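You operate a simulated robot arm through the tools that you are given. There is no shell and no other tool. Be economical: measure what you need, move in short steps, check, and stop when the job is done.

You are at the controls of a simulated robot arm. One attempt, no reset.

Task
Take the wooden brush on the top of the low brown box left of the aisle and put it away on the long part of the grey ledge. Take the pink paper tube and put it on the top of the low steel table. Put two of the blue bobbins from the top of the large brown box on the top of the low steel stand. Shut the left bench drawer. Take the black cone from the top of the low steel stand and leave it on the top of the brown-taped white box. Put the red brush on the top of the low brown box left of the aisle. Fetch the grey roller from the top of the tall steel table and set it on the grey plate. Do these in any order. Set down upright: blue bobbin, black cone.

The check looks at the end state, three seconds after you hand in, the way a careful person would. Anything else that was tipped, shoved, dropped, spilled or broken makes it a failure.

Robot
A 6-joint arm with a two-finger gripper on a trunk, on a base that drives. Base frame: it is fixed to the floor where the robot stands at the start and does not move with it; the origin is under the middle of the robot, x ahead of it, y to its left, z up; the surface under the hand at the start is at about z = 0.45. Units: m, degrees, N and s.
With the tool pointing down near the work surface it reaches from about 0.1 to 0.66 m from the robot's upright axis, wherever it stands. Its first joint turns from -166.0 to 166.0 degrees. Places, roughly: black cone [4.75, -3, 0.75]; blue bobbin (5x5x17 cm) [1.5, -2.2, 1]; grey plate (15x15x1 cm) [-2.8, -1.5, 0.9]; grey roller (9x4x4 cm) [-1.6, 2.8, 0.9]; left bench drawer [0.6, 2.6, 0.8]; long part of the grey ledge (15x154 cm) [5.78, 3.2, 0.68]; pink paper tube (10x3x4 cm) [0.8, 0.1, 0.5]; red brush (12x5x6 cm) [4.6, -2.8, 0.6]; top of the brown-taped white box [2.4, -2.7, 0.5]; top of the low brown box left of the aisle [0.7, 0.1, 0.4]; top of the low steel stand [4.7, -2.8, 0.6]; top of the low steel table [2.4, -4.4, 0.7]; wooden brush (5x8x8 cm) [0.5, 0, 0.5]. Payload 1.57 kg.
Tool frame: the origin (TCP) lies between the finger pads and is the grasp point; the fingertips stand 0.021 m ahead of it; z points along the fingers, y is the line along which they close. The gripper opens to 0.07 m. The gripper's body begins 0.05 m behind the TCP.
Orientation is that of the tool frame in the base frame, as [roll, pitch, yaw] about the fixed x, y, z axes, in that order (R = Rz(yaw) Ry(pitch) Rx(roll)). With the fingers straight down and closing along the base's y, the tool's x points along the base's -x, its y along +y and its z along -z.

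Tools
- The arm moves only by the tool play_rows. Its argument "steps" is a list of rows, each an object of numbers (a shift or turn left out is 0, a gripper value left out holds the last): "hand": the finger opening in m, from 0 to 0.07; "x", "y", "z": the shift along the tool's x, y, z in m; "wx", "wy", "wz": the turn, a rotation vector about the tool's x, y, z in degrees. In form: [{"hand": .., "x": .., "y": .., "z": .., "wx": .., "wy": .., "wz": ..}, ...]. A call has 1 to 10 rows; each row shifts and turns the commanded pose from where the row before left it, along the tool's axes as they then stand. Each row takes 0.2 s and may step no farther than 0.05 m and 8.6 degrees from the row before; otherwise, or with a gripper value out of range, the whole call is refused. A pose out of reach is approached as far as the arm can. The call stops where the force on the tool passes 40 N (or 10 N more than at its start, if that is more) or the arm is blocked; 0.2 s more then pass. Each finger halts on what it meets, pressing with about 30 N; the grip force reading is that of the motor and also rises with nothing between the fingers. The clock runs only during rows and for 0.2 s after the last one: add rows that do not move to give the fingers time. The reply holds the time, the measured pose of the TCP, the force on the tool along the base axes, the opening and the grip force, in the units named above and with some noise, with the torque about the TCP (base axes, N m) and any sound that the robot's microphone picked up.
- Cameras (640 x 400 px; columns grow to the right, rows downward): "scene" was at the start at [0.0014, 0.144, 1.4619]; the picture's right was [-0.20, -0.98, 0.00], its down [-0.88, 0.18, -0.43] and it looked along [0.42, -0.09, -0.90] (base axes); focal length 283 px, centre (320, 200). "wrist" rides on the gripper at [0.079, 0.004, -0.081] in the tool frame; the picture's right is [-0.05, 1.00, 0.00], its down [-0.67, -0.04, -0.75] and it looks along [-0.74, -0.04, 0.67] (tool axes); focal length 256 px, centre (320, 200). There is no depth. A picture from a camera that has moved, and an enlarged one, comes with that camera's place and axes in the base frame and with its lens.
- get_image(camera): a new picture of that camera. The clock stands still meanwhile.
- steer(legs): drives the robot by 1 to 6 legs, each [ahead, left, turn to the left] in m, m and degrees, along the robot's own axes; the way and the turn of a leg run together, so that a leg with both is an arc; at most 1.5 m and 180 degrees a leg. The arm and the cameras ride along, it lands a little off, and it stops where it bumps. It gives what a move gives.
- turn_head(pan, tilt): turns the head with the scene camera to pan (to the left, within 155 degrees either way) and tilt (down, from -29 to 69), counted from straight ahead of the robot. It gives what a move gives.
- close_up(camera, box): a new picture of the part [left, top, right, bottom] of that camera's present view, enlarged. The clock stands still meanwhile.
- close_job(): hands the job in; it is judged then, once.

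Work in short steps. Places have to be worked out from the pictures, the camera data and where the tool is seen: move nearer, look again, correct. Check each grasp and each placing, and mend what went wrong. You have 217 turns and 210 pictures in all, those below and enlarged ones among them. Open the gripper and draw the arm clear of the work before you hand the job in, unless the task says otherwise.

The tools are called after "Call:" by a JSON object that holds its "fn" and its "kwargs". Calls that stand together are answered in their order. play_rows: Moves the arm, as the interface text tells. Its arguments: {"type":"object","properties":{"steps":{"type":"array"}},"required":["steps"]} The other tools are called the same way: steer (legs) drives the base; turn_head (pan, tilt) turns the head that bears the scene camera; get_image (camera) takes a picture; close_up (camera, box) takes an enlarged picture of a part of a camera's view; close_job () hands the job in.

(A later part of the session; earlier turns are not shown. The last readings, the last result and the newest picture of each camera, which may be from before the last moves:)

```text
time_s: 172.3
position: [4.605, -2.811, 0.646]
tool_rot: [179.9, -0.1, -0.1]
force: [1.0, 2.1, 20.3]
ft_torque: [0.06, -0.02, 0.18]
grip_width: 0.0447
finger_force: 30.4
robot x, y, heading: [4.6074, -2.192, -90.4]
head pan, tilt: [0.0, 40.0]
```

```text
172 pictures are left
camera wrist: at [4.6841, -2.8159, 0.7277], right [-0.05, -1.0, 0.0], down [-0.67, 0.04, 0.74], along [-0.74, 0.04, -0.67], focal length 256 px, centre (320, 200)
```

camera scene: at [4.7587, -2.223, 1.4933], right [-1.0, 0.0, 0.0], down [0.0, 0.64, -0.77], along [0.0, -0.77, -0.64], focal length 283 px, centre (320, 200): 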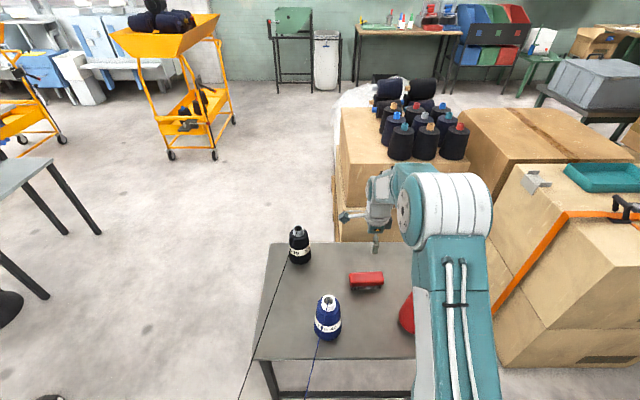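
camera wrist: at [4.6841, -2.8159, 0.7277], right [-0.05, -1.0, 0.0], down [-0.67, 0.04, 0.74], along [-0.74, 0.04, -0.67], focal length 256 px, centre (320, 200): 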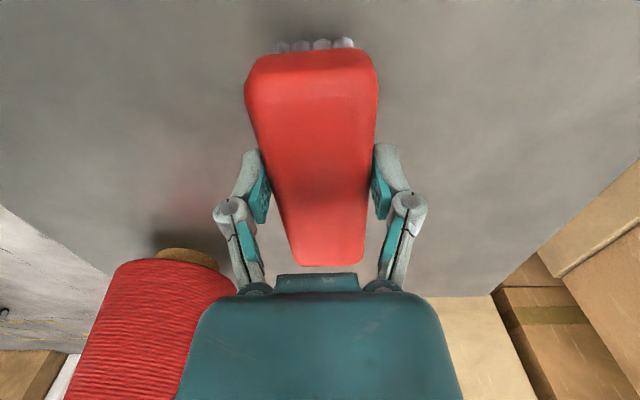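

The brush is gripped at 0.0447 m. I'll lift it straight up above the cones and then retract.

Call:
{"fn": "play_rows", "kwargs": {"steps": [{"z": -0.02}, {"z": -0.045}, {"z": -0.045}, {"z": -0.045}, {"z": -0.045}, {"z": -0.03}, {}]}}

Call:
{"fn": "play_rows", "kwargs": {"steps": [{"y": -0.045}, {"y": -0.045}, {"y": -0.045}, {"y": -0.045}, {"y": -0.045}, {"y": -0.01}, {}]}}

Call:
{"fn": "get_image", "kwargs": {"camera": "scene"}}

Call:
{"fn": "get_image", "kwargs": {"camera": "wrist"}}

```text
time_s: 173.9
position: [4.6015, -2.8106, 0.8746]
tool_rot: [-180.0, -0.1, 0.0]
force: [0.1, -1.2, -0.3]
ft_torque: [-0.01, 0.01, -0.01]
grip_width: 0.0444
finger_force: 29.5
robot x, y, heading: [4.6038, -2.1961, -90.4]
head pan, tilt: [0.0, 40.0]
```

```text
time_s: 175.5
position: [4.6049, -2.5734, 0.8729]
tool_rot: [-180.0, -0.1, -0.1]
force: [0.9, -0.1, -1.6]
ft_torque: [-0.02, -0.01, -0.06]
grip_width: 0.0443
finger_force: 29.6
robot x, y, heading: [4.6089, -2.1967, -90.0]
head pan, tilt: [0.0, 40.0]
```

```text
171 pictures are left
camera scene: at [4.7588, -2.2218, 1.4933], right [-1.0, 0.0, 0.0], down [0.0, 0.64, -0.77], along [0.0, -0.77, -0.64], focal length 283 px, centre (320, 200)
```

scene: 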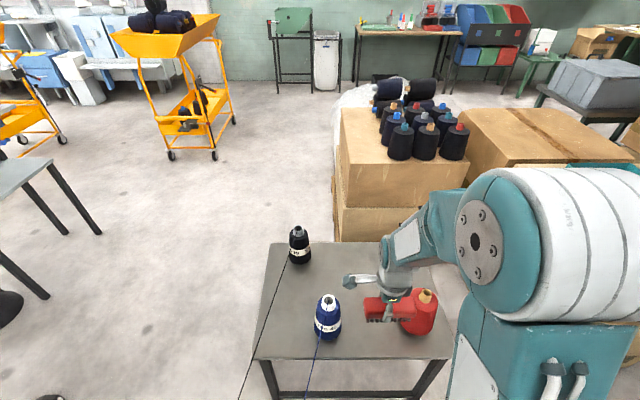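

```text
170 pictures are left
camera wrist: at [4.6835, -2.5784, 0.9548], right [-0.05, -1.0, 0.0], down [-0.67, 0.04, 0.74], along [-0.74, 0.04, -0.67], focal length 256 px, centre (320, 200)
```

wrist: 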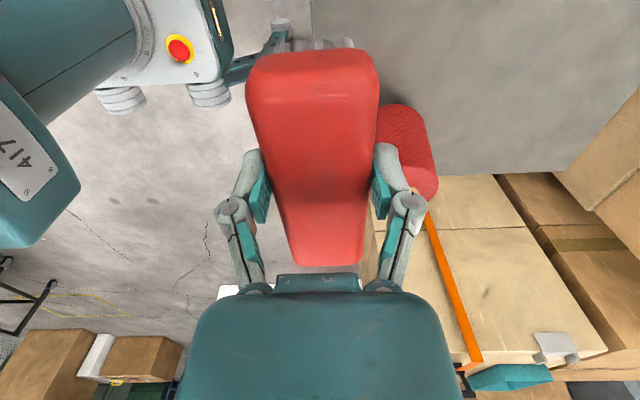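

Held cleanly; the stand is undisturbed. I'll drive back to the low brown box by the known path.

Call:
{"fn": "steer", "kwargs": {"legs": [[-0.95, 0, 0], [0, 0, 90], [-1.4, 0.2, 0], [-1.2, 0.15, 0], [-1.2, 0, 0], [-1.1, 0, 0]]}}

```text
time_s: 207.4
position: [0.142, -0.8244, 0.8737]
tool_rot: [180.0, -0.2, 88.6]
force: [0.5, -0.3, -0.7]
ft_torque: [0.02, 0.0, -0.03]
grip_width: 0.0446
finger_force: 30.4
robot x, y, heading: [-0.2359, -0.8161, -1.6]
head pan, tilt: [0.0, 40.0]
```

I'll strafe left to in front of the box and straighten up.

Call:
{"fn": "steer", "kwargs": {"legs": [[-0.03, 0.81, 1.6], [0.25, 0, 0]]}}

Call:
{"fn": "turn_head", "kwargs": {"pan": -5, "tilt": 55}}

Call:
{"fn": "get_image", "kwargs": {"camera": "scene"}}

```text
time_s: 213.2
position: [0.3809, -0.0271, 0.8736]
tool_rot: [180.0, -0.1, 89.2]
force: [0.4, -0.2, -0.7]
ft_torque: [0.0, -0.02, 0.01]
grip_width: 0.0443
finger_force: 30.0
robot x, y, heading: [0.0001, -0.0195, -1.0]
head pan, tilt: [0.0, 40.0]
```

```text
time_s: 213.9
position: [0.3802, -0.0267, 0.8734]
tool_rot: [180.0, -0.1, 89.2]
force: [-0.6, -0.4, -0.7]
ft_torque: [0.05, 0.0, 0.05]
grip_width: 0.0441
finger_force: 30.2
robot x, y, heading: [0.0024, -0.0214, -0.9]
head pan, tilt: [-5.0, 55.0]
```

```text
169 pictures are left
camera scene: at [0.0185, 0.1282, 1.4727], right [-0.11, -0.99, 0.0], down [-0.81, 0.09, -0.57], along [0.57, -0.06, -0.82], focal length 283 px, centre (320, 200)
```

scene: 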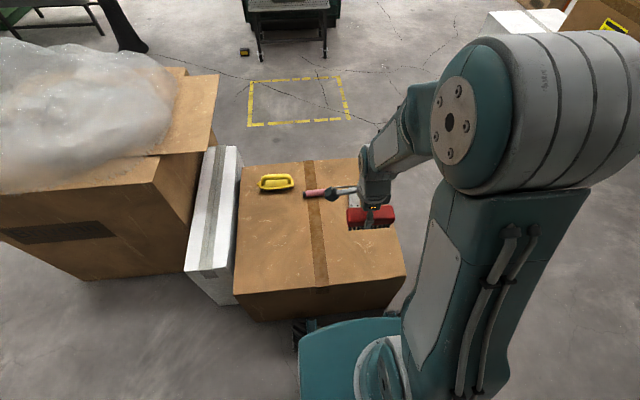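

I'll put the red brush on a bare patch of the box, around (0.50, 0.17), away from the yellow brush and the tube. First I'll move over and partly down.

Call:
{"fn": "play_rows", "kwargs": {"steps": [{"x": 0.035, "y": 0.02, "z": 0.02}, {"x": 0.035, "y": 0.02, "z": 0.025}, {"x": 0.035, "y": 0.02, "z": 0.025}, {"x": 0.035, "y": 0.02, "z": 0.025}, {"x": 0.03, "y": 0.02, "z": 0.03}, {"x": 0.025, "y": 0.02, "z": 0.03}, {"z": 0.045}, {"z": 0.045}, {"z": 0.045}, {}]}}

Call:
{"fn": "get_image", "kwargs": {"camera": "wrist"}}

Call:
{"fn": "get_image", "kwargs": {"camera": "scene"}}

```text
time_s: 216.1
position: [0.5023, 0.165, 0.5832]
tool_rot: [180.0, -0.1, 89.2]
force: [-0.2, 0.3, 0.0]
ft_torque: [0.03, 0.0, -0.01]
grip_width: 0.0444
finger_force: 30.0
robot x, y, heading: [0.0079, -0.0221, -1.0]
head pan, tilt: [-5.0, 55.0]
```

```text
168 pictures are left
camera wrist: at [0.5072, 0.2428, 0.6647], right [1.0, -0.07, 0.0], down [-0.05, -0.67, 0.74], along [-0.05, -0.74, -0.67], focal length 256 px, centre (320, 200)
```

wrist: 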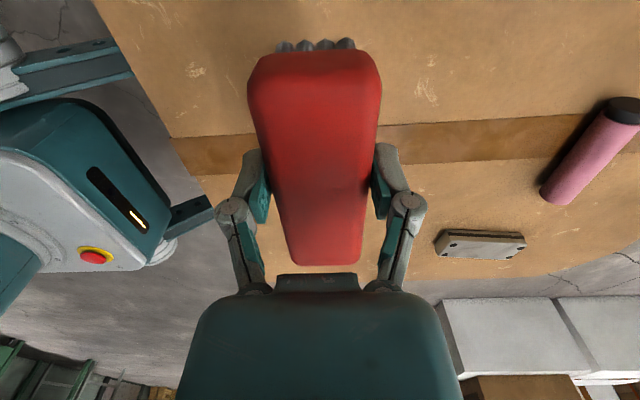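

```text
167 pictures are left
camera scene: at [0.0195, 0.1296, 1.4725], right [-0.11, -0.99, 0.0], down [-0.82, 0.09, -0.57], along [0.57, -0.06, -0.82], focal length 283 px, centre (320, 200)
```

scene: 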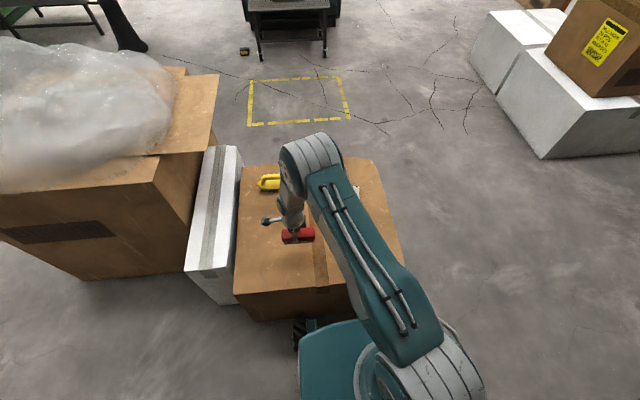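

Clear below. I'll lower to just above the expected contact height, then creep down.

Call:
{"fn": "play_rows", "kwargs": {"steps": [{"z": 0.04}, {"z": 0.03}, {"z": 0.01}, {}]}}

Call:
{"fn": "play_rows", "kwargs": {"steps": [{"z": 0.004}, {"z": 0.004}, {}]}}

```text
time_s: 217.1
position: [0.5039, 0.1674, 0.5027]
tool_rot: [-180.0, -0.1, 89.3]
force: [0.8, -0.3, -0.7]
ft_torque: [-0.03, 0.04, 0.0]
grip_width: 0.0442
finger_force: 30.3
robot x, y, heading: [0.0043, -0.0252, -0.9]
head pan, tilt: [-5.0, 55.0]
```

```text
time_s: 217.9
position: [0.5028, 0.1672, 0.496]
tool_rot: [179.9, 0.0, 89.2]
force: [-3.0, -2.0, 11.1]
ft_torque: [-0.67, 0.08, -0.15]
grip_width: 0.0444
finger_force: 29.9
robot x, y, heading: [0.0079, -0.0207, -0.8]
head pan, tilt: [-5.0, 55.0]
```

Contact. I'll press 2 mm more to seat it flat, release, and rise.

Call:
{"fn": "play_rows", "kwargs": {"steps": [{"z": 0.002}, {"hand": 0.07}, {}, {}, {"z": -0.04}, {"z": -0.045}, {"z": -0.045}, {}]}}

Call:
{"fn": "get_image", "kwargs": {"camera": "wrist"}}

```text
time_s: 219.7
position: [0.5019, 0.1674, 0.6246]
tool_rot: [-180.0, 0.0, 89.2]
force: [0.0, 0.2, 0.1]
ft_torque: [0.01, -0.03, 0.01]
grip_width: 0.0697
finger_force: 0.1
robot x, y, heading: [0.002, -0.0215, -1.3]
head pan, tilt: [-5.0, 55.0]
```

```text
166 pictures are left
camera wrist: at [0.5079, 0.2455, 0.7058], right [1.0, -0.07, 0.0], down [-0.04, -0.67, 0.74], along [-0.05, -0.74, -0.67], focal length 256 px, centre (320, 200)
```

wrist: 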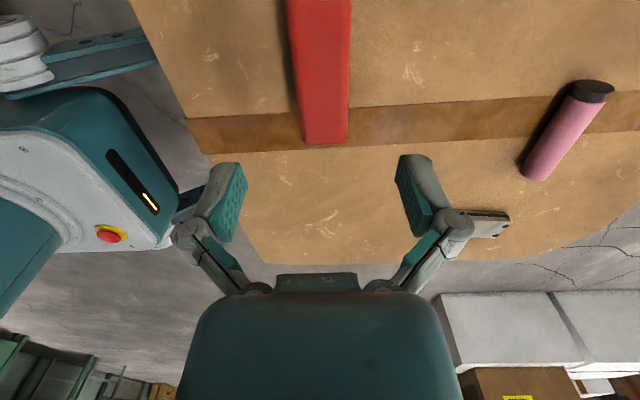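

The red brush rests flat. The tube lies along y at about (0.758, 0.066), too far from here, so I'll raise the arm, turn the tool back, and come in from the box's right side.

Call:
{"fn": "play_rows", "kwargs": {"steps": [{"z": -0.045, "wz": -8.5}, {"z": -0.045, "wz": -8.5}, {"z": -0.045, "wz": -8.5}, {"z": -0.03, "wz": -8.5}, {"wz": -8.5}, {"wz": -8.5}, {"wz": -8.5}, {"wz": -8.5}, {"wz": -8.5}, {"wz": -8.5}]}}

Call:
{"fn": "play_rows", "kwargs": {"steps": [{"wz": -5}, {"x": 0.03, "y": -0.038}, {"x": 0.03, "y": -0.038}, {"x": 0.03, "y": -0.038}, {"x": 0.03, "y": -0.038}, {"y": -0.03}, {}]}}

Call:
{"fn": "steer", "kwargs": {"legs": [[-0.2, 0, 1], [0, -0.85, 0], [1.0, 0, 0], [0, 0, 90]]}}

```text
time_s: 221.9
position: [0.5038, 0.1674, 0.7885]
tool_rot: [180.0, 0.0, 174.4]
force: [-0.6, 0.4, 0.3]
ft_torque: [-0.02, 0.02, 0.01]
grip_width: 0.0699
finger_force: 0.1
robot x, y, heading: [0.0046, -0.0215, -1.0]
head pan, tilt: [-5.0, 55.0]
```

```text
time_s: 223.5
position: [0.3797, -0.0113, 0.7895]
tool_rot: [179.9, 0.0, 179.2]
force: [-0.9, 0.5, -0.5]
ft_torque: [0.04, 0.0, 0.01]
grip_width: 0.0699
finger_force: 0.1
robot x, y, heading: [0.0043, -0.0221, -1.0]
head pan, tilt: [-5.0, 55.0]
```

```text
time_s: 237.9
position: [0.7886, -0.5025, 0.7888]
tool_rot: [179.9, 0.1, -89.7]
force: [-0.6, -0.1, 0.3]
ft_torque: [-0.01, -0.01, 0.01]
grip_width: 0.0699
finger_force: 0.0
robot x, y, heading: [0.8074, -0.8743, 89.7]
head pan, tilt: [-5.0, 55.0]
```

I'm near the box's right side. I'll shift 3 cm left and go forward to y ≈ -0.56.

Call:
{"fn": "steer", "kwargs": {"legs": [[0.31, 0.03, 0]]}}

Call:
{"fn": "get_image", "kwargs": {"camera": "wrist"}}

Call:
{"fn": "get_image", "kwargs": {"camera": "scene"}}

```text
time_s: 240.0
position: [0.7612, -0.1961, 0.7899]
tool_rot: [179.9, 0.0, -90.0]
force: [0.5, -0.1, 0.4]
ft_torque: [0.0, -0.04, 0.01]
grip_width: 0.0701
finger_force: 0.0
robot x, y, heading: [0.7781, -0.5739, 89.7]
head pan, tilt: [-5.0, 55.0]
```

```text
165 pictures are left
camera wrist: at [0.7564, -0.2756, 0.8708], right [-1.0, 0.05, 0.0], down [0.04, 0.67, 0.74], along [0.04, 0.74, -0.67], focal length 256 px, centre (320, 200)
```

wrist: 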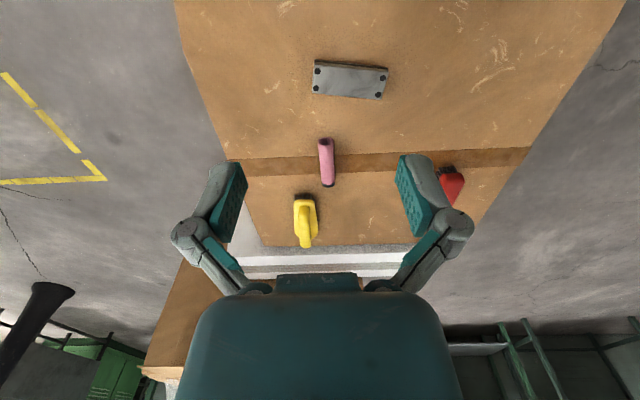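

```text
164 pictures are left
camera scene: at [0.6272, -0.5563, 1.4727], right [1.0, -0.09, 0.0], down [-0.07, -0.82, -0.57], along [0.05, 0.57, -0.82], focal length 283 px, centre (320, 200)
```

scene: 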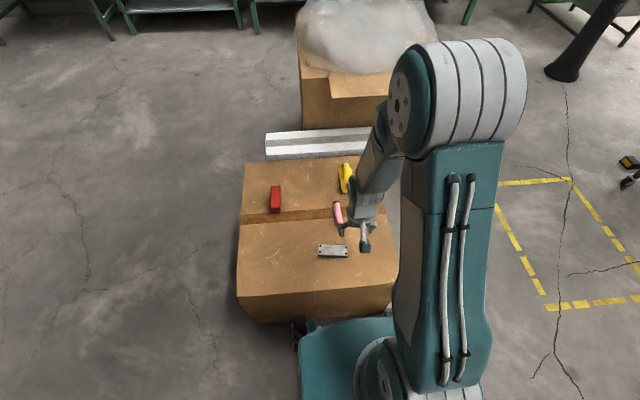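

The tube centre is at about (0.760, 0.061). I'll reach out over it and down to z ≈ 0.59.

Call:
{"fn": "play_rows", "kwargs": {"steps": [{"x": -0.037, "z": 0.028}, {"x": -0.037, "z": 0.028}, {"x": -0.037, "z": 0.028}, {"x": -0.037, "z": 0.028}, {"x": -0.037, "z": 0.028}, {"x": -0.037, "z": 0.028}, {"x": -0.035, "z": 0.028}, {}]}}

Call:
{"fn": "get_image", "kwargs": {"camera": "wrist"}}

```text
time_s: 241.8
position: [0.759, 0.0627, 0.592]
tool_rot: [179.8, 0.0, -90.0]
force: [-0.4, -0.7, 0.9]
ft_torque: [0.0, 0.01, 0.01]
grip_width: 0.0701
finger_force: 0.2
robot x, y, heading: [0.7778, -0.5727, 89.5]
head pan, tilt: [-5.0, 55.0]
```

```text
163 pictures are left
camera wrist: at [0.7544, -0.017, 0.674], right [-1.0, 0.05, 0.0], down [0.04, 0.67, 0.74], along [0.04, 0.74, -0.67], focal length 256 px, centre (320, 200)
```

wrist: 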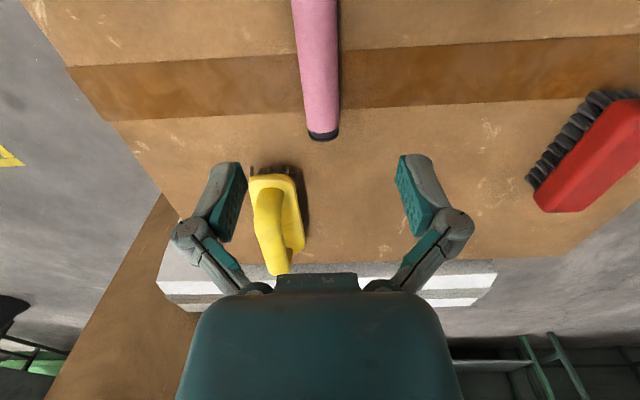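

Lined up with the tube. I'll descend to 0.479 and close.

Call:
{"fn": "play_rows", "kwargs": {"steps": [{"z": 0.04}, {"z": 0.04}, {"z": 0.025}, {"z": 0.008}, {}, {"hand": 0.015}, {}, {}, {}]}}

Call:
{"fn": "get_image", "kwargs": {"camera": "wrist"}}

```text
time_s: 243.8
position: [0.7603, 0.0631, 0.4796]
tool_rot: [179.9, 0.0, -89.9]
force: [-1.4, 1.2, 6.5]
ft_torque: [-0.03, -0.02, 0.06]
grip_width: 0.0283
finger_force: 29.6
robot x, y, heading: [0.777, -0.5724, 90.3]
head pan, tilt: [-5.0, 55.0]
```

```text
162 pictures are left
camera wrist: at [0.7559, -0.0179, 0.5613], right [-1.0, 0.05, 0.0], down [0.04, 0.67, 0.75], along [0.04, 0.74, -0.67], focal length 256 px, centre (320, 200)
```

wrist: 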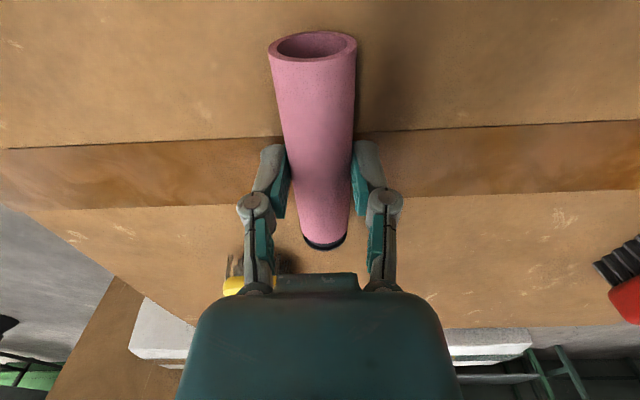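

The tube is gripped (0.028 m). I'll lift, retract, back away, and drive south to look for the low steel table.

Call:
{"fn": "play_rows", "kwargs": {"steps": [{"z": -0.04}, {"z": -0.045}, {"z": -0.045}, {"z": -0.045, "x": 0.02}, {"z": -0.045, "x": 0.02}, {"z": -0.045, "x": 0.02}, {"z": -0.02, "x": 0.045}, {"x": 0.045}, {"x": 0.045}, {"x": 0.045}]}}

Call:
{"fn": "steer", "kwargs": {"legs": [[-0.35, 0, 0], [0, 0, -180], [1.0, -0.28, 0], [0.6, 0, 0]]}}

Call:
{"fn": "turn_head", "kwargs": {"pan": 20, "tilt": 20}}

Call:
{"fn": "get_image", "kwargs": {"camera": "scene"}}

```text
time_s: 246.0
position: [0.7611, -0.1763, 0.7647]
tool_rot: [179.9, -0.1, -89.8]
force: [0.1, 0.2, -0.9]
ft_torque: [-0.03, -0.01, 0.02]
grip_width: 0.0281
finger_force: 29.6
robot x, y, heading: [0.7751, -0.57, 90.0]
head pan, tilt: [-5.0, 55.0]
```

```text
time_s: 263.6
position: [0.4843, -2.9203, 0.7659]
tool_rot: [179.9, 0.0, 89.7]
force: [-0.6, 0.5, 0.3]
ft_torque: [-0.02, 0.0, 0.01]
grip_width: 0.0281
finger_force: 30.1
robot x, y, heading: [0.4717, -2.5272, -90.3]
head pan, tilt: [-5.0, 55.0]
```

```text
time_s: 264.6
position: [0.484, -2.921, 0.7654]
tool_rot: [179.8, 0.0, 89.8]
force: [0.8, 1.3, -0.7]
ft_torque: [0.0, -0.02, -0.01]
grip_width: 0.0281
finger_force: 29.9
robot x, y, heading: [0.4713, -2.5272, -90.2]
head pan, tilt: [20.0, 20.0]
```

```text
161 pictures are left
camera scene: at [0.6545, -2.554, 1.5246], right [-0.94, -0.33, 0.0], down [-0.12, 0.32, -0.94], along [0.31, -0.88, -0.34], focal length 283 px, centre (320, 200)
```

scene: 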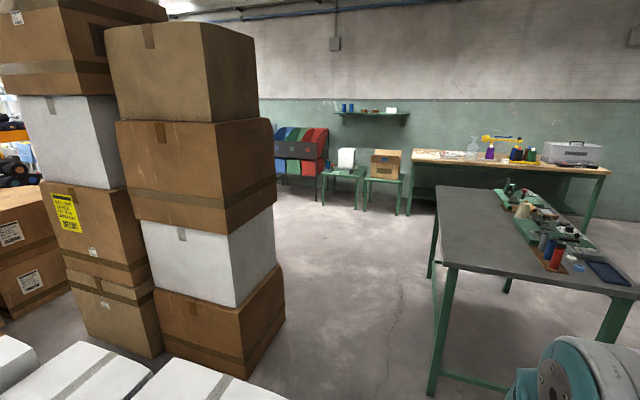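

There's a gap between the green-legged bench (x ≤ 0.5) and the tower (x ≥ 1.45), with the white boxes at x ≥ 1.03 before it. I'll slip through at x ≈ 0.72–0.95 and then look left.

Call:
{"fn": "steer", "kwargs": {"legs": [[0, 0.25, 0.3], [0.85, 0.06, 0], [1.2, 0.15, 0]]}}

Call:
{"fn": "turn_head", "kwargs": {"pan": 75, "tilt": 25}}

Call:
{"fn": "get_image", "kwargs": {"camera": "scene"}}

```text
time_s: 268.6
position: [0.7614, -3.3203, 0.7673]
tool_rot: [-178.3, 0.1, 90.5]
force: [0.5, -0.3, -0.7]
ft_torque: [0.03, 0.01, -0.01]
grip_width: 0.028
finger_force: 30.3
robot x, y, heading: [0.7217, -2.9245, -89.9]
head pan, tilt: [20.0, 20.0]
stopped in leg 2: the robot was blocked; the commanded pose is now the measured one
```

```text
time_s: 269.9
position: [0.7587, -3.3206, 0.7669]
tool_rot: [-178.5, 0.1, 90.4]
force: [0.7, -0.5, -0.5]
ft_torque: [0.0, 0.0, -0.04]
grip_width: 0.0283
finger_force: 30.3
robot x, y, heading: [0.7194, -2.9264, -90.1]
head pan, tilt: [75.0, 25.0]
```

```text
160 pictures are left
camera scene: at [0.9596, -2.891, 1.517], right [-0.26, -0.97, 0.0], down [-0.41, 0.11, -0.91], along [0.88, -0.23, -0.42], focal length 283 px, centre (320, 200)
```

scene: 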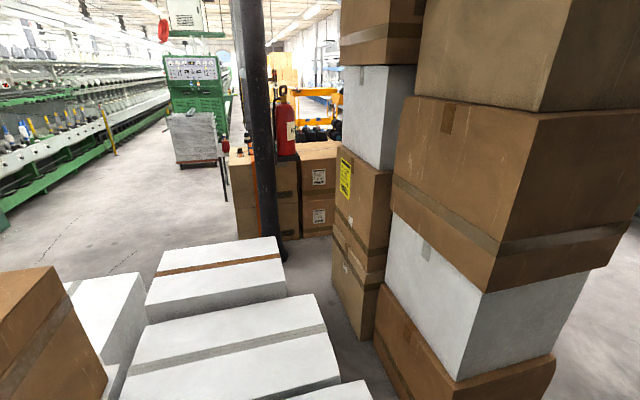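

The base was blocked. I'll check what I touched before moving further.

Call:
{"fn": "turn_head", "kwargs": {"pan": 50, "tilt": 60}}

Call:
{"fn": "get_image", "kwargs": {"camera": "scene"}}

Call:
{"fn": "turn_head", "kwargs": {"pan": 0, "tilt": 45}}

Call:
{"fn": "get_image", "kwargs": {"camera": "scene"}}

Call:
{"fn": "get_image", "kwargs": {"camera": "wrist"}}

```text
time_s: 270.9
position: [0.7573, -3.3201, 0.7671]
tool_rot: [-178.5, 0.1, 90.4]
force: [-0.1, -0.5, -0.2]
ft_torque: [-0.02, -0.01, -0.02]
grip_width: 0.0282
finger_force: 29.8
robot x, y, heading: [0.7194, -2.9256, -90.0]
head pan, tilt: [50.0, 60.0]
```

```text
159 pictures are left
camera scene: at [0.9211, -2.9099, 1.467], right [-0.64, -0.77, 0.0], down [-0.66, 0.56, -0.5], along [0.39, -0.32, -0.87], focal length 283 px, centre (320, 200)
```

scene: 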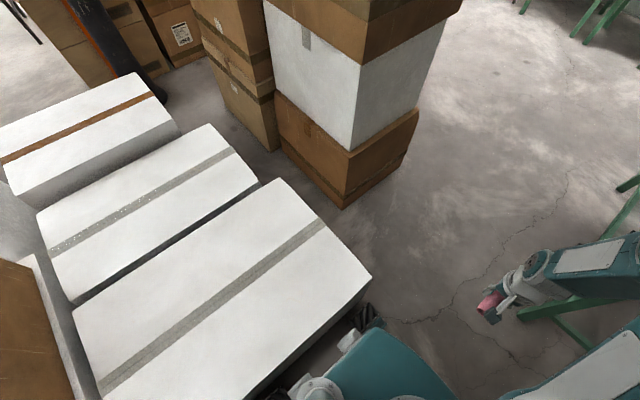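

```text
time_s: 272.1
position: [0.7578, -3.3201, 0.7669]
tool_rot: [-178.5, 0.2, 90.4]
force: [0.4, 0.8, -0.2]
ft_torque: [-0.01, 0.0, 0.02]
grip_width: 0.028
finger_force: 30.7
robot x, y, heading: [0.7214, -2.9249, -89.6]
head pan, tilt: [0.0, 45.0]
```

```text
158 pictures are left
camera scene: at [0.8696, -2.9485, 1.4864], right [-1.0, 0.0, 0.0], down [0.0, 0.71, -0.71], along [0.0, -0.71, -0.71], focal length 283 px, centre (320, 200)
```

scene: 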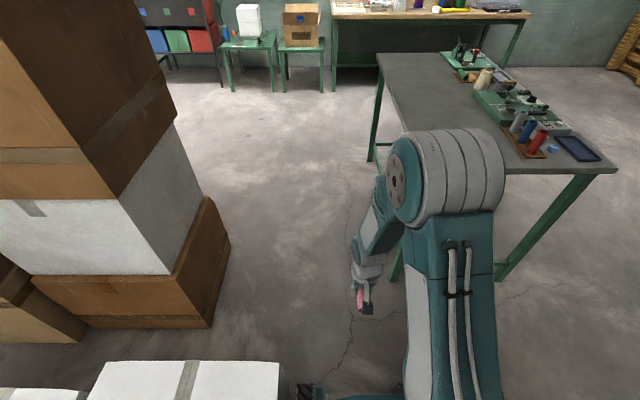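

```text
157 pictures are left
camera wrist: at [0.763, -3.2416, 0.8479], right [1.0, -0.05, -0.03], down [-0.01, -0.66, 0.75], along [-0.05, -0.75, -0.66], focal length 256 px, centre (320, 200)
```

wrist: 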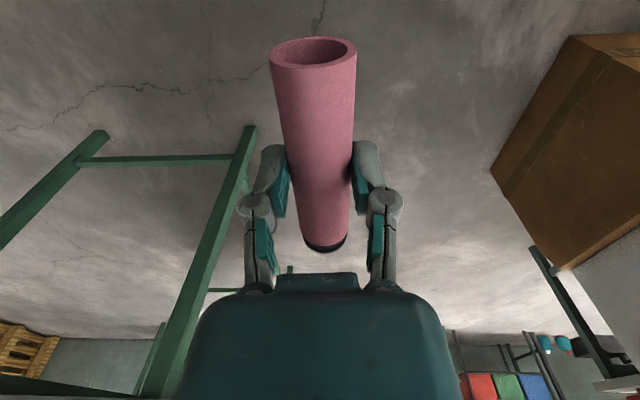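

The base's left side brushed the third white box (its corner still at (1.02, -3.2), unmoved). The gap to the bench leg at (0.47, -3.77) is widest on the diagonal, so I'll step back, turn to -44°, and line up on it.

Call:
{"fn": "steer", "kwargs": {"legs": [[-0.06, -0.05, 0], [0, -0.36, 0], [0, 0, 46], [0, -0.13, 0]]}}

Call:
{"fn": "turn_head", "kwargs": {"pan": 0, "tilt": 50}}

Call:
{"fn": "get_image", "kwargs": {"camera": "scene"}}

```text
time_s: 278.0
position: [0.5313, -3.2039, 0.7668]
tool_rot: [-178.3, 0.1, 135.8]
force: [0.3, -0.2, -0.6]
ft_torque: [0.01, 0.0, -0.01]
grip_width: 0.028
finger_force: 30.3
robot x, y, heading: [0.2214, -2.958, -44.6]
head pan, tilt: [0.0, 45.0]
```

```text
time_s: 278.7
position: [0.5327, -3.2024, 0.7654]
tool_rot: [-178.5, 0.1, 135.8]
force: [0.2, -0.1, 0.1]
ft_torque: [-0.01, -0.02, 0.02]
grip_width: 0.0282
finger_force: 30.5
robot x, y, heading: [0.2263, -2.9527, -44.7]
head pan, tilt: [0.0, 50.0]
```

```text
156 pictures are left
camera scene: at [0.3533, -2.8499, 1.4782], right [-0.7, -0.71, 0.01], down [-0.55, 0.54, -0.64], along [0.45, -0.46, -0.77], focal length 283 px, centre (320, 200)
```

scene: 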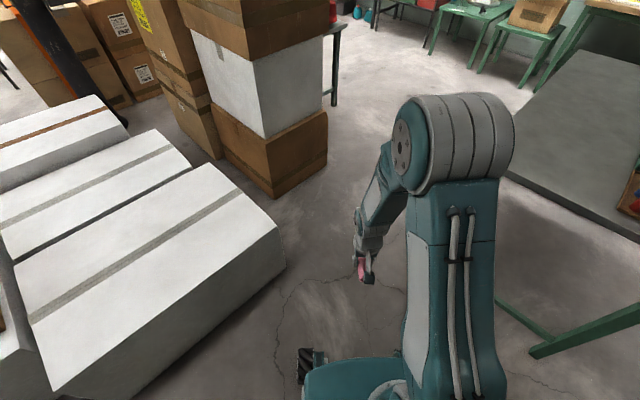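

The line is nearly right: the corner is at (1.0, -3.22), and I need about 3 cm more to the right. I'll go through the gap and turn back to face south.

Call:
{"fn": "steer", "kwargs": {"legs": [[0.5, -0.027, 0], [0.49, 0, 0], [0, 0, -45]]}}

Call:
{"fn": "turn_head", "kwargs": {"pan": 75, "tilt": 25}}

Call:
{"fn": "get_image", "kwargs": {"camera": "scene"}}

```text
time_s: 286.2
position: [0.9609, -4.0611, 0.7663]
tool_rot: [-178.8, 0.1, 91.3]
force: [-1.0, -0.8, -0.2]
ft_torque: [-0.03, -0.02, 0.01]
grip_width: 0.028
finger_force: 30.6
robot x, y, heading: [0.9182, -3.6696, -89.4]
head pan, tilt: [0.0, 50.0]
```

```text
time_s: 287.7
position: [0.9617, -4.06, 0.7672]
tool_rot: [-178.8, 0.2, 91.2]
force: [0.0, -0.8, -0.6]
ft_torque: [0.01, 0.02, -0.02]
grip_width: 0.028
finger_force: 29.9
robot x, y, heading: [0.9193, -3.67, -89.5]
head pan, tilt: [75.0, 25.0]
```

```text
155 pictures are left
camera scene: at [1.1607, -3.6288, 1.5166], right [-0.24, -0.97, 0.0], down [-0.41, 0.1, -0.91], along [0.88, -0.22, -0.42], focal length 283 px, centre (320, 200)
```

scene: 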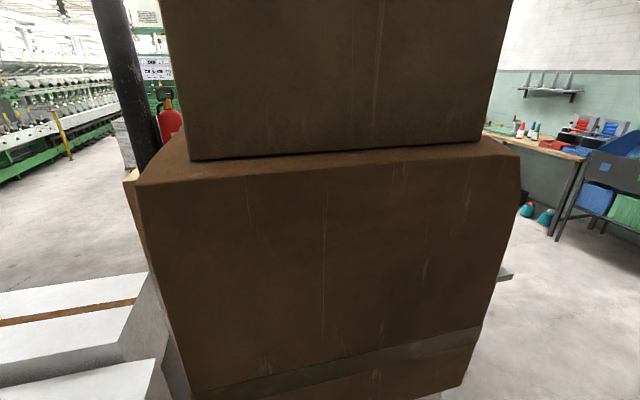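

Through without contact. I'll continue south past the tower and look east.

Call:
{"fn": "steer", "kwargs": {"legs": [[1.1, 0.03, 0], [0, 0, 89.5]]}}

Call:
{"fn": "turn_head", "kwargs": {"pan": 10, "tilt": 35}}

Call:
{"fn": "get_image", "kwargs": {"camera": "scene"}}

```text
time_s: 297.2
position: [1.359, -4.7332, 0.7678]
tool_rot: [-178.7, 0.1, -178.7]
force: [-0.2, -0.4, -0.6]
ft_torque: [-0.03, 0.04, 0.03]
grip_width: 0.0281
finger_force: 30.2
robot x, y, heading: [0.966, -4.7797, 0.7]
head pan, tilt: [75.0, 25.0]
```

```text
time_s: 298.5
position: [1.359, -4.733, 0.7665]
tool_rot: [-178.8, 0.3, -178.6]
force: [-0.2, -0.7, -0.6]
ft_torque: [-0.04, -0.02, -0.02]
grip_width: 0.0277
finger_force: 30.9
robot x, y, heading: [0.9653, -4.7754, 0.6]
head pan, tilt: [10.0, 35.0]
```

```text
154 pictures are left
camera scene: at [0.9918, -4.6032, 1.5009], right [0.19, -0.98, 0.0], down [-0.56, -0.11, -0.82], along [0.8, 0.15, -0.57], focal length 283 px, centre (320, 200)
```

scene: 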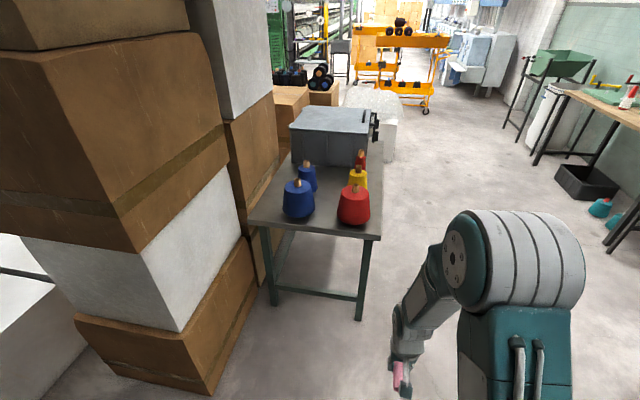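

The low steel table carries four cones and a grey box, with a free lane between the blue and red cones. I'll zoom in to measure it.

Call:
{"fn": "close_up", "kwargs": {"camera": "scene", "box": [240, 90, 400, 250]}}

```text
2.50 times, centred on (320, 170) of scene
camera zoom: at [0.9918, -4.6032, 1.5009], right [0.19, -0.98, 0.0], down [-0.56, -0.11, -0.82], along [0.8, 0.15, -0.57], focal length 708 px, centre (320, 275)
```

zoom: 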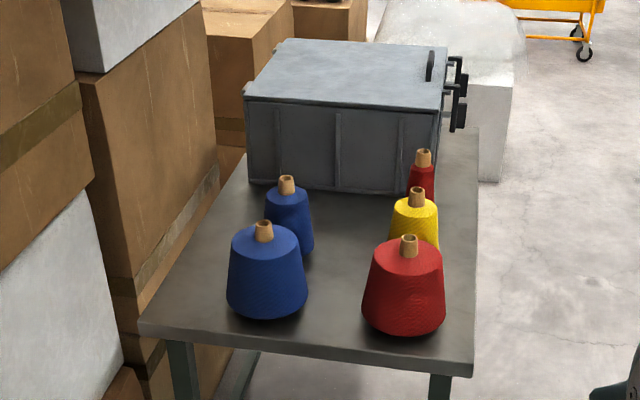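

The gap between the front cones is about 12 cm at its narrowest, around y = -4.44. I'll aim for (1.98, -4.44) just ahead of that narrowest point, driving in first and raising the hand.

Call:
{"fn": "play_rows", "kwargs": {"steps": [{"z": -0.045, "wx": -1.3}, {"z": -0.045}, {"z": -0.04}, {}]}}

Call:
{"fn": "steer", "kwargs": {"legs": [[0, 0.3, -0.6], [0.41, 0, 0]]}}

Call:
{"fn": "get_image", "kwargs": {"camera": "wrist"}}

Call:
{"fn": "get_image", "kwargs": {"camera": "scene"}}

```text
time_s: 299.5
position: [1.3577, -4.7333, 0.8968]
tool_rot: [-179.9, 0.2, -178.7]
force: [0.9, -0.4, -1.6]
ft_torque: [0.0, 0.02, -0.02]
grip_width: 0.0282
finger_force: 29.8
robot x, y, heading: [0.9671, -4.7732, 0.9]
head pan, tilt: [10.0, 35.0]
```

```text
time_s: 303.6
position: [1.759, -4.4468, 0.8968]
tool_rot: [179.9, 0.2, -179.6]
force: [-0.4, -0.3, -0.5]
ft_torque: [-0.02, -0.02, -0.01]
grip_width: 0.0281
finger_force: 29.8
robot x, y, heading: [1.3693, -4.4794, 0.1]
head pan, tilt: [10.0, 35.0]
```

```text
152 pictures are left
camera wrist: at [1.6802, -4.4444, 0.978], right [0.05, 1.0, 0.0], down [0.66, -0.03, 0.75], along [0.75, -0.03, -0.67], focal length 256 px, centre (320, 200)
```

wrist: 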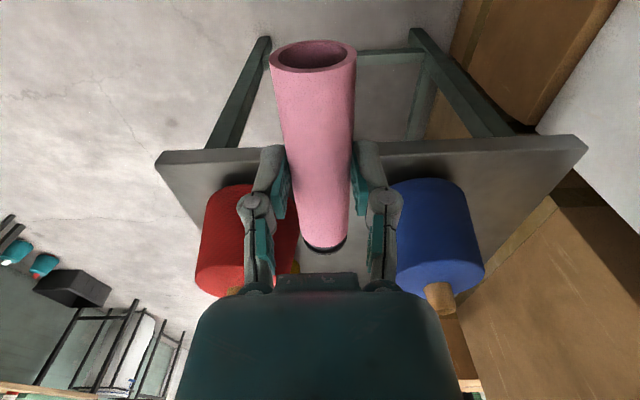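

```text
151 pictures are left
camera scene: at [1.3951, -4.3121, 1.501], right [0.17, -0.98, 0.0], down [-0.57, -0.1, -0.82], along [0.81, 0.14, -0.57], focal length 283 px, centre (320, 200)
```

scene: 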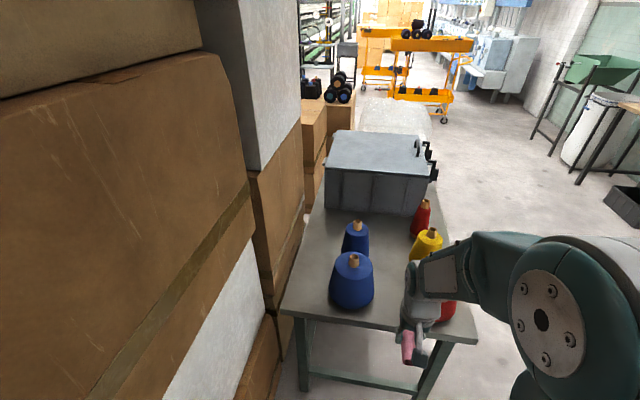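

Gap centre is y ≈ -4.43. I'll reach out over the lane at z = 0.9 and recheck before lowering.

Call:
{"fn": "play_rows", "kwargs": {"steps": [{"x": -0.045, "y": 0.008}, {"x": -0.045, "y": 0.008}, {"x": -0.045}, {"x": -0.045}, {"x": -0.035}, {}]}}

Call:
{"fn": "get_image", "kwargs": {"camera": "wrist"}}

Call:
{"fn": "get_image", "kwargs": {"camera": "scene"}}

```text
time_s: 305.0
position: [1.9761, -4.4276, 0.8974]
tool_rot: [-180.0, 0.1, -179.6]
force: [0.2, -0.2, -0.4]
ft_torque: [0.0, 0.03, -0.01]
grip_width: 0.0279
finger_force: 30.0
robot x, y, heading: [1.3693, -4.4802, -0.1]
head pan, tilt: [10.0, 35.0]
```

```text
150 pictures are left
camera wrist: at [1.895, -4.4248, 0.9793], right [0.05, 1.0, 0.0], down [0.66, -0.03, 0.75], along [0.75, -0.03, -0.67], focal length 256 px, centre (320, 200)
```

wrist: 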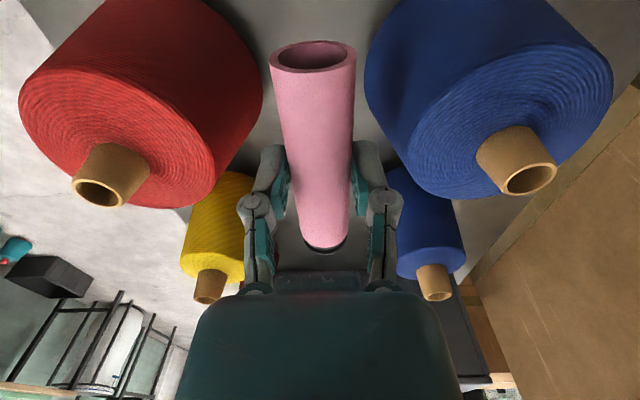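

```text
149 pictures are left
camera scene: at [1.3962, -4.3107, 1.5008], right [0.17, -0.98, 0.0], down [-0.57, -0.1, -0.82], along [0.81, 0.14, -0.58], focal length 283 px, centre (320, 200)
```

scene: 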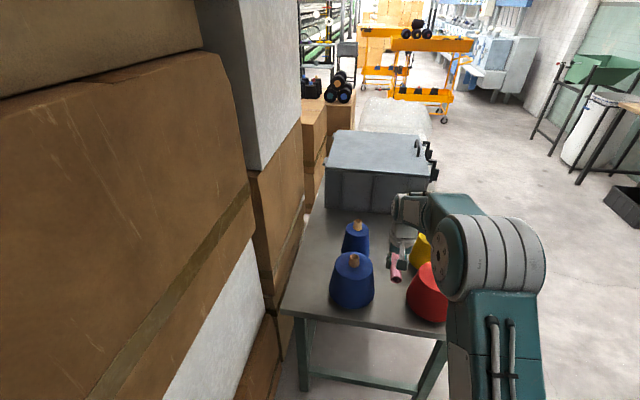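

The lane is narrow but workable. I'll nudge 5 mm right and 8 mm back, and lower to z ≈ 0.78.

Call:
{"fn": "play_rows", "kwargs": {"steps": [{"x": 0.008, "y": -0.005}, {"z": 0.04}, {"z": 0.04}, {"z": 0.037}, {}]}}

Call:
{"fn": "get_image", "kwargs": {"camera": "wrist"}}

Call:
{"fn": "close_up", "kwargs": {"camera": "scene", "box": [280, 190, 480, 350]}}

```text
time_s: 306.2
position: [1.9677, -4.4356, 0.7816]
tool_rot: [-180.0, 0.1, -179.6]
force: [0.1, 0.7, -0.1]
ft_torque: [-0.04, 0.02, -0.02]
grip_width: 0.0283
finger_force: 30.5
robot x, y, heading: [1.3705, -4.4819, 0.2]
head pan, tilt: [10.0, 35.0]
```

```text
148 pictures are left
camera wrist: at [1.8875, -4.4318, 0.8616], right [0.05, 1.0, 0.0], down [0.66, -0.03, 0.75], along [0.75, -0.03, -0.66], focal length 256 px, centre (320, 200)
```

wrist: 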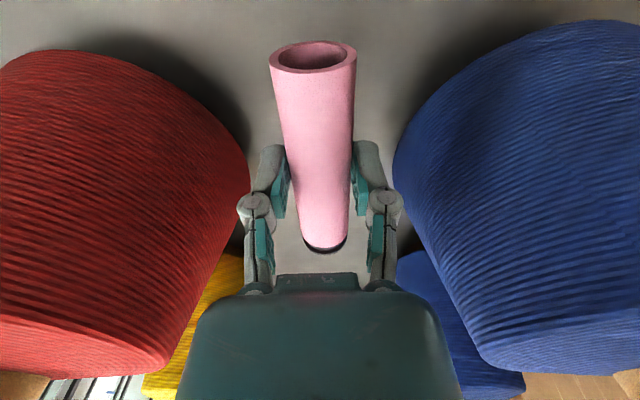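

```text
2.50 times, centred on (380, 270) of scene
camera zoom: at [1.3963, -4.3106, 1.5008], right [0.17, -0.98, 0.0], down [-0.57, -0.1, -0.82], along [0.81, 0.14, -0.58], focal length 708 px, centre (170, 25)
```

zoom: 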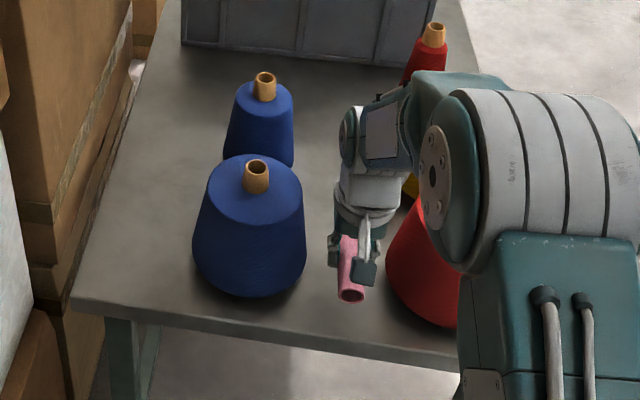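

Well centred between the cones. I'll lower to about 0.745 and then creep to contact.

Call:
{"fn": "play_rows", "kwargs": {"steps": [{"x": -0.006, "z": 0.02}, {"z": 0.016}, {}]}}

Call:
{"fn": "play_rows", "kwargs": {"steps": [{"z": 0.005}, {"z": 0.004}, {}]}}

```text
time_s: 307.0
position: [1.9737, -4.4346, 0.7436]
tool_rot: [180.0, 0.2, -179.5]
force: [-0.7, -0.7, -0.2]
ft_torque: [0.0, 0.01, 0.0]
grip_width: 0.028
finger_force: 30.5
robot x, y, heading: [1.3695, -4.4813, -0.0]
head pan, tilt: [10.0, 35.0]
```

```text
time_s: 307.8
position: [1.9734, -4.4339, 0.7349]
tool_rot: [180.0, 0.1, -179.7]
force: [-0.3, 0.8, -1.4]
ft_torque: [-0.01, -0.02, 0.05]
grip_width: 0.028
finger_force: 29.8
robot x, y, heading: [1.3697, -4.483, -0.1]
head pan, tilt: [10.0, 35.0]
```

Call:
{"fn": "play_rows", "kwargs": {"steps": [{"z": 0.004}, {"z": 0.003}, {}]}}

```text
time_s: 308.6
position: [1.9741, -4.4347, 0.7275]
tool_rot: [-179.9, 0.2, -179.6]
force: [-0.6, -0.2, 5.0]
ft_torque: [-0.01, 0.17, -0.02]
grip_width: 0.0282
finger_force: 29.4
robot x, y, heading: [1.3692, -4.4848, -0.0]
head pan, tilt: [10.0, 35.0]
```

First contact. I'll seat it 1 mm more, open only to 0.046, and rise straight up.

Call:
{"fn": "play_rows", "kwargs": {"steps": [{"z": 0.001}, {"hand": 0.036}, {"hand": 0.046}, {}, {"z": -0.03}, {"z": -0.045}, {"z": -0.045}, {"z": -0.045}, {}]}}

Call:
{"fn": "get_image", "kwargs": {"camera": "wrist"}}

```text
time_s: 310.6
position: [1.9723, -4.4324, 0.895]
tool_rot: [179.9, 0.4, -179.6]
force: [0.9, 0.2, 0.7]
ft_torque: [-0.02, 0.0, -0.01]
grip_width: 0.0459
finger_force: 0.1
robot x, y, heading: [1.3696, -4.4807, -0.0]
head pan, tilt: [10.0, 35.0]
```

```text
146 pictures are left
camera wrist: at [1.8921, -4.4304, 0.9765], right [0.05, 1.0, 0.0], down [0.66, -0.03, 0.75], along [0.75, -0.03, -0.67], focal length 256 px, centre (320, 200)
```

wrist: 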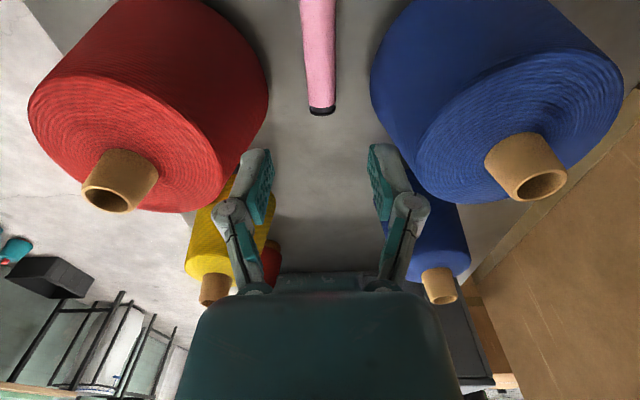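

The tube lies in the lane. I'll retract and back off, then check the table.

Call:
{"fn": "play_rows", "kwargs": {"steps": [{"x": 0.045}, {"x": 0.045}, {"x": 0.045}, {"x": 0.045}, {"x": 0.04}, {}]}}

Call:
{"fn": "steer", "kwargs": {"legs": [[-0.42, -0.2, 0]]}}

Call:
{"fn": "close_up", "kwargs": {"camera": "scene", "box": [220, 90, 400, 260]}}

```text
time_s: 312.0
position: [1.7559, -4.4361, 0.892]
tool_rot: [-180.0, 0.3, -179.7]
force: [-0.3, 0.1, 0.4]
ft_torque: [0.01, 0.0, 0.01]
grip_width: 0.0462
finger_force: 0.1
robot x, y, heading: [1.3703, -4.479, 0.1]
head pan, tilt: [10.0, 35.0]
```

```text
time_s: 314.8
position: [1.3349, -4.6364, 0.8922]
tool_rot: [-180.0, 0.2, -180.0]
force: [0.1, 0.1, -0.6]
ft_torque: [-0.02, 0.05, -0.01]
grip_width: 0.0462
finger_force: 0.0
robot x, y, heading: [0.9533, -4.6807, -0.4]
head pan, tilt: [10.0, 35.0]
```

```text
2.35 times, centred on (310, 175) of scene
camera zoom: at [0.9764, -4.5079, 1.5007], right [0.17, -0.99, 0.0], down [-0.57, -0.1, -0.82], along [0.81, 0.14, -0.57], focal length 666 px, centre (344, 259)
```

zoom: 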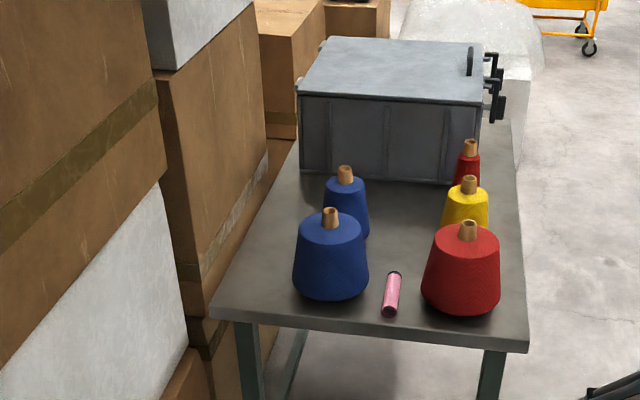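

The tube is well placed and the cones are untouched. I'll go back the same way through the diagonal gap.

Call:
{"fn": "steer", "kwargs": {"legs": [[0, 0, -89], [-1.0, -0.03, 0]]}}

```text
time_s: 323.8
position: [0.957, -4.0704, 0.8917]
tool_rot: [-180.0, 0.2, 91.5]
force: [-0.4, -0.2, 0.4]
ft_torque: [0.02, 0.02, 0.0]
grip_width: 0.0459
finger_force: 0.1
robot x, y, heading: [0.904, -3.6846, -89.0]
head pan, tilt: [10.0, 35.0]
```

Now turn to the diagonal and reverse through.

Call:
{"fn": "steer", "kwargs": {"legs": [[0, 0, 44.3], [-0.5, 0.016, 0], [-0.55, 0, 0], [0, 0, 134.7], [1.2, 0, 0]]}}

Call:
{"fn": "turn_head", "kwargs": {"pan": -90, "tilt": 30}}

Call:
{"fn": "get_image", "kwargs": {"camera": "scene"}}

```text
time_s: 342.9
position: [0.142, -1.3003, 0.8922]
tool_rot: [179.9, 0.2, -89.7]
force: [0.7, 0.3, 0.4]
ft_torque: [-0.01, 0.01, 0.01]
grip_width: 0.0459
finger_force: 0.1
robot x, y, heading: [0.1866, -1.6891, 89.9]
head pan, tilt: [10.0, 35.0]
```

```text
time_s: 344.7
position: [0.1406, -1.2994, 0.8922]
tool_rot: [-180.0, 0.2, -89.6]
force: [0.2, 0.0, -0.3]
ft_torque: [0.0, 0.0, 0.03]
grip_width: 0.046
finger_force: 0.1
robot x, y, heading: [0.1856, -1.6889, 90.1]
head pan, tilt: [-90.0, 30.0]
```

```text
144 pictures are left
camera scene: at [0.1212, -1.7436, 1.5088], right [0.0, -1.0, 0.0], down [-0.5, 0.0, -0.87], along [0.87, 0.0, -0.5], focal length 283 px, centre (320, 200)
```

scene: 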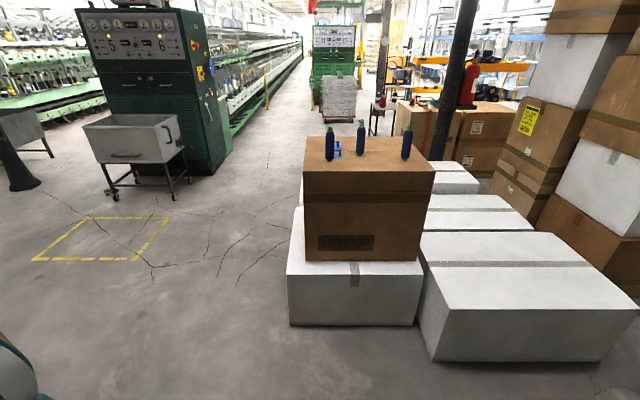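

Zooming on the bobbins on the large brown box.

Call:
{"fn": "close_up", "kwargs": {"camera": "scene", "box": [280, 100, 460, 280]}}

```text
2.22 times, centred on (370, 190) of scene
camera zoom: at [0.1212, -1.7436, 1.5088], right [0.0, -1.0, 0.0], down [-0.5, 0.0, -0.87], along [0.87, 0.0, -0.5], focal length 629 px, centre (209, 222)
```

zoom: 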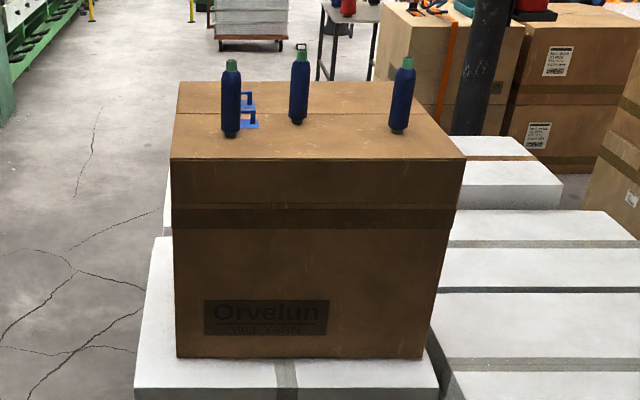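

Box top is at z ≈ 0.98. The bobbins stand at about B1 (1.43, -1.79), B2 (1.52, -1.95) and B3 (1.46, -2.17), with a small blue clip near B1. I'll tilt the tool 45° forward and raise it for a side-on grasp.

Call:
{"fn": "steer", "kwargs": {"legs": [[0, 0, -90]]}}

Call:
{"fn": "play_rows", "kwargs": {"steps": [{"wy": -7.5, "z": -0.03, "hand": 0.07}, {"wy": -7.5, "z": -0.03}, {"wy": -7.5, "z": -0.03}, {"wy": -7.5, "z": -0.02}, {"wy": -7.5, "z": -0.02}, {"wy": -7.5, "z": -0.02}, {"x": -0.03, "z": -0.03}, {"x": -0.03, "z": -0.03}, {"x": -0.03, "z": -0.03}, {}]}}

```text
time_s: 349.1
position: [0.5759, -1.6636, 0.8918]
tool_rot: [180.0, 0.2, 176.9]
force: [-0.5, -0.1, 0.6]
ft_torque: [0.0, 0.01, 0.06]
grip_width: 0.0461
finger_force: 0.0
robot x, y, heading: [0.1866, -1.687, -3.3]
head pan, tilt: [-90.0, 30.0]
```

```text
time_s: 351.3
position: [0.5535, -1.6572, 1.1793]
tool_rot: [-180.0, 45.1, 177.0]
force: [-0.3, -0.4, -0.9]
ft_torque: [-0.04, 0.01, -0.01]
grip_width: 0.07
finger_force: 0.1
out of reach, approached as far as the arm can: row 5, 6
robot x, y, heading: [0.1891, -1.6836, -3.3]
head pan, tilt: [-90.0, 30.0]
```

The tool is tilted at z = 1.18. I'll drive up to the box with B1 straight ahead.

Call:
{"fn": "steer", "kwargs": {"legs": [[0, -0.15, 3.3], [0.62, 0, 0]]}}

Call:
{"fn": "turn_head", "kwargs": {"pan": -5, "tilt": 35}}

Call:
{"fn": "get_image", "kwargs": {"camera": "scene"}}

Call:
{"fn": "get_image", "kwargs": {"camera": "wrist"}}

```text
time_s: 355.7
position: [1.1581, -1.7874, 1.178]
tool_rot: [-180.0, 45.3, -179.7]
force: [-0.3, -0.1, 0.1]
ft_torque: [0.01, -0.03, 0.0]
grip_width: 0.0698
finger_force: 0.0
robot x, y, heading: [0.7913, -1.8365, 0.1]
head pan, tilt: [-90.0, 30.0]
```

```text
time_s: 357.3
position: [1.1579, -1.7867, 1.1779]
tool_rot: [179.9, 45.2, -179.8]
force: [0.6, -0.2, 0.6]
ft_torque: [-0.01, 0.0, -0.02]
grip_width: 0.0702
finger_force: 0.0
robot x, y, heading: [0.7901, -1.8414, -0.3]
head pan, tilt: [-5.0, 35.0]
```

```text
142 pictures are left
camera scene: at [0.8202, -1.6891, 1.5009], right [-0.09, -1.0, 0.0], down [-0.57, 0.05, -0.82], along [0.82, -0.07, -0.57], focal length 283 px, centre (320, 200)
```

scene: 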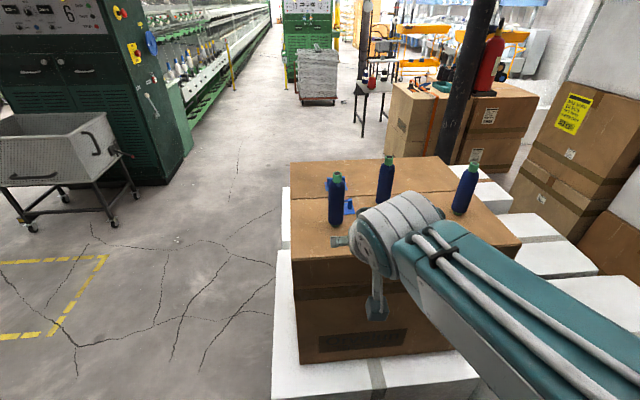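

```text
141 pictures are left
camera wrist: at [1.0439, -1.7844, 1.179], right [0.03, 1.0, 0.04], down [-0.06, -0.04, 1.0], along [1.0, -0.04, 0.06], focal length 256 px, centre (320, 200)
```

wrist: 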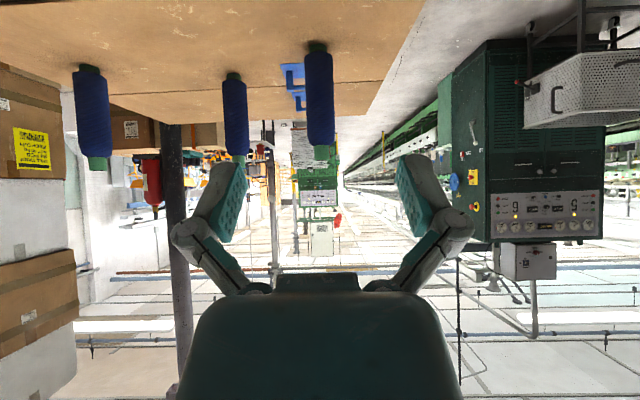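

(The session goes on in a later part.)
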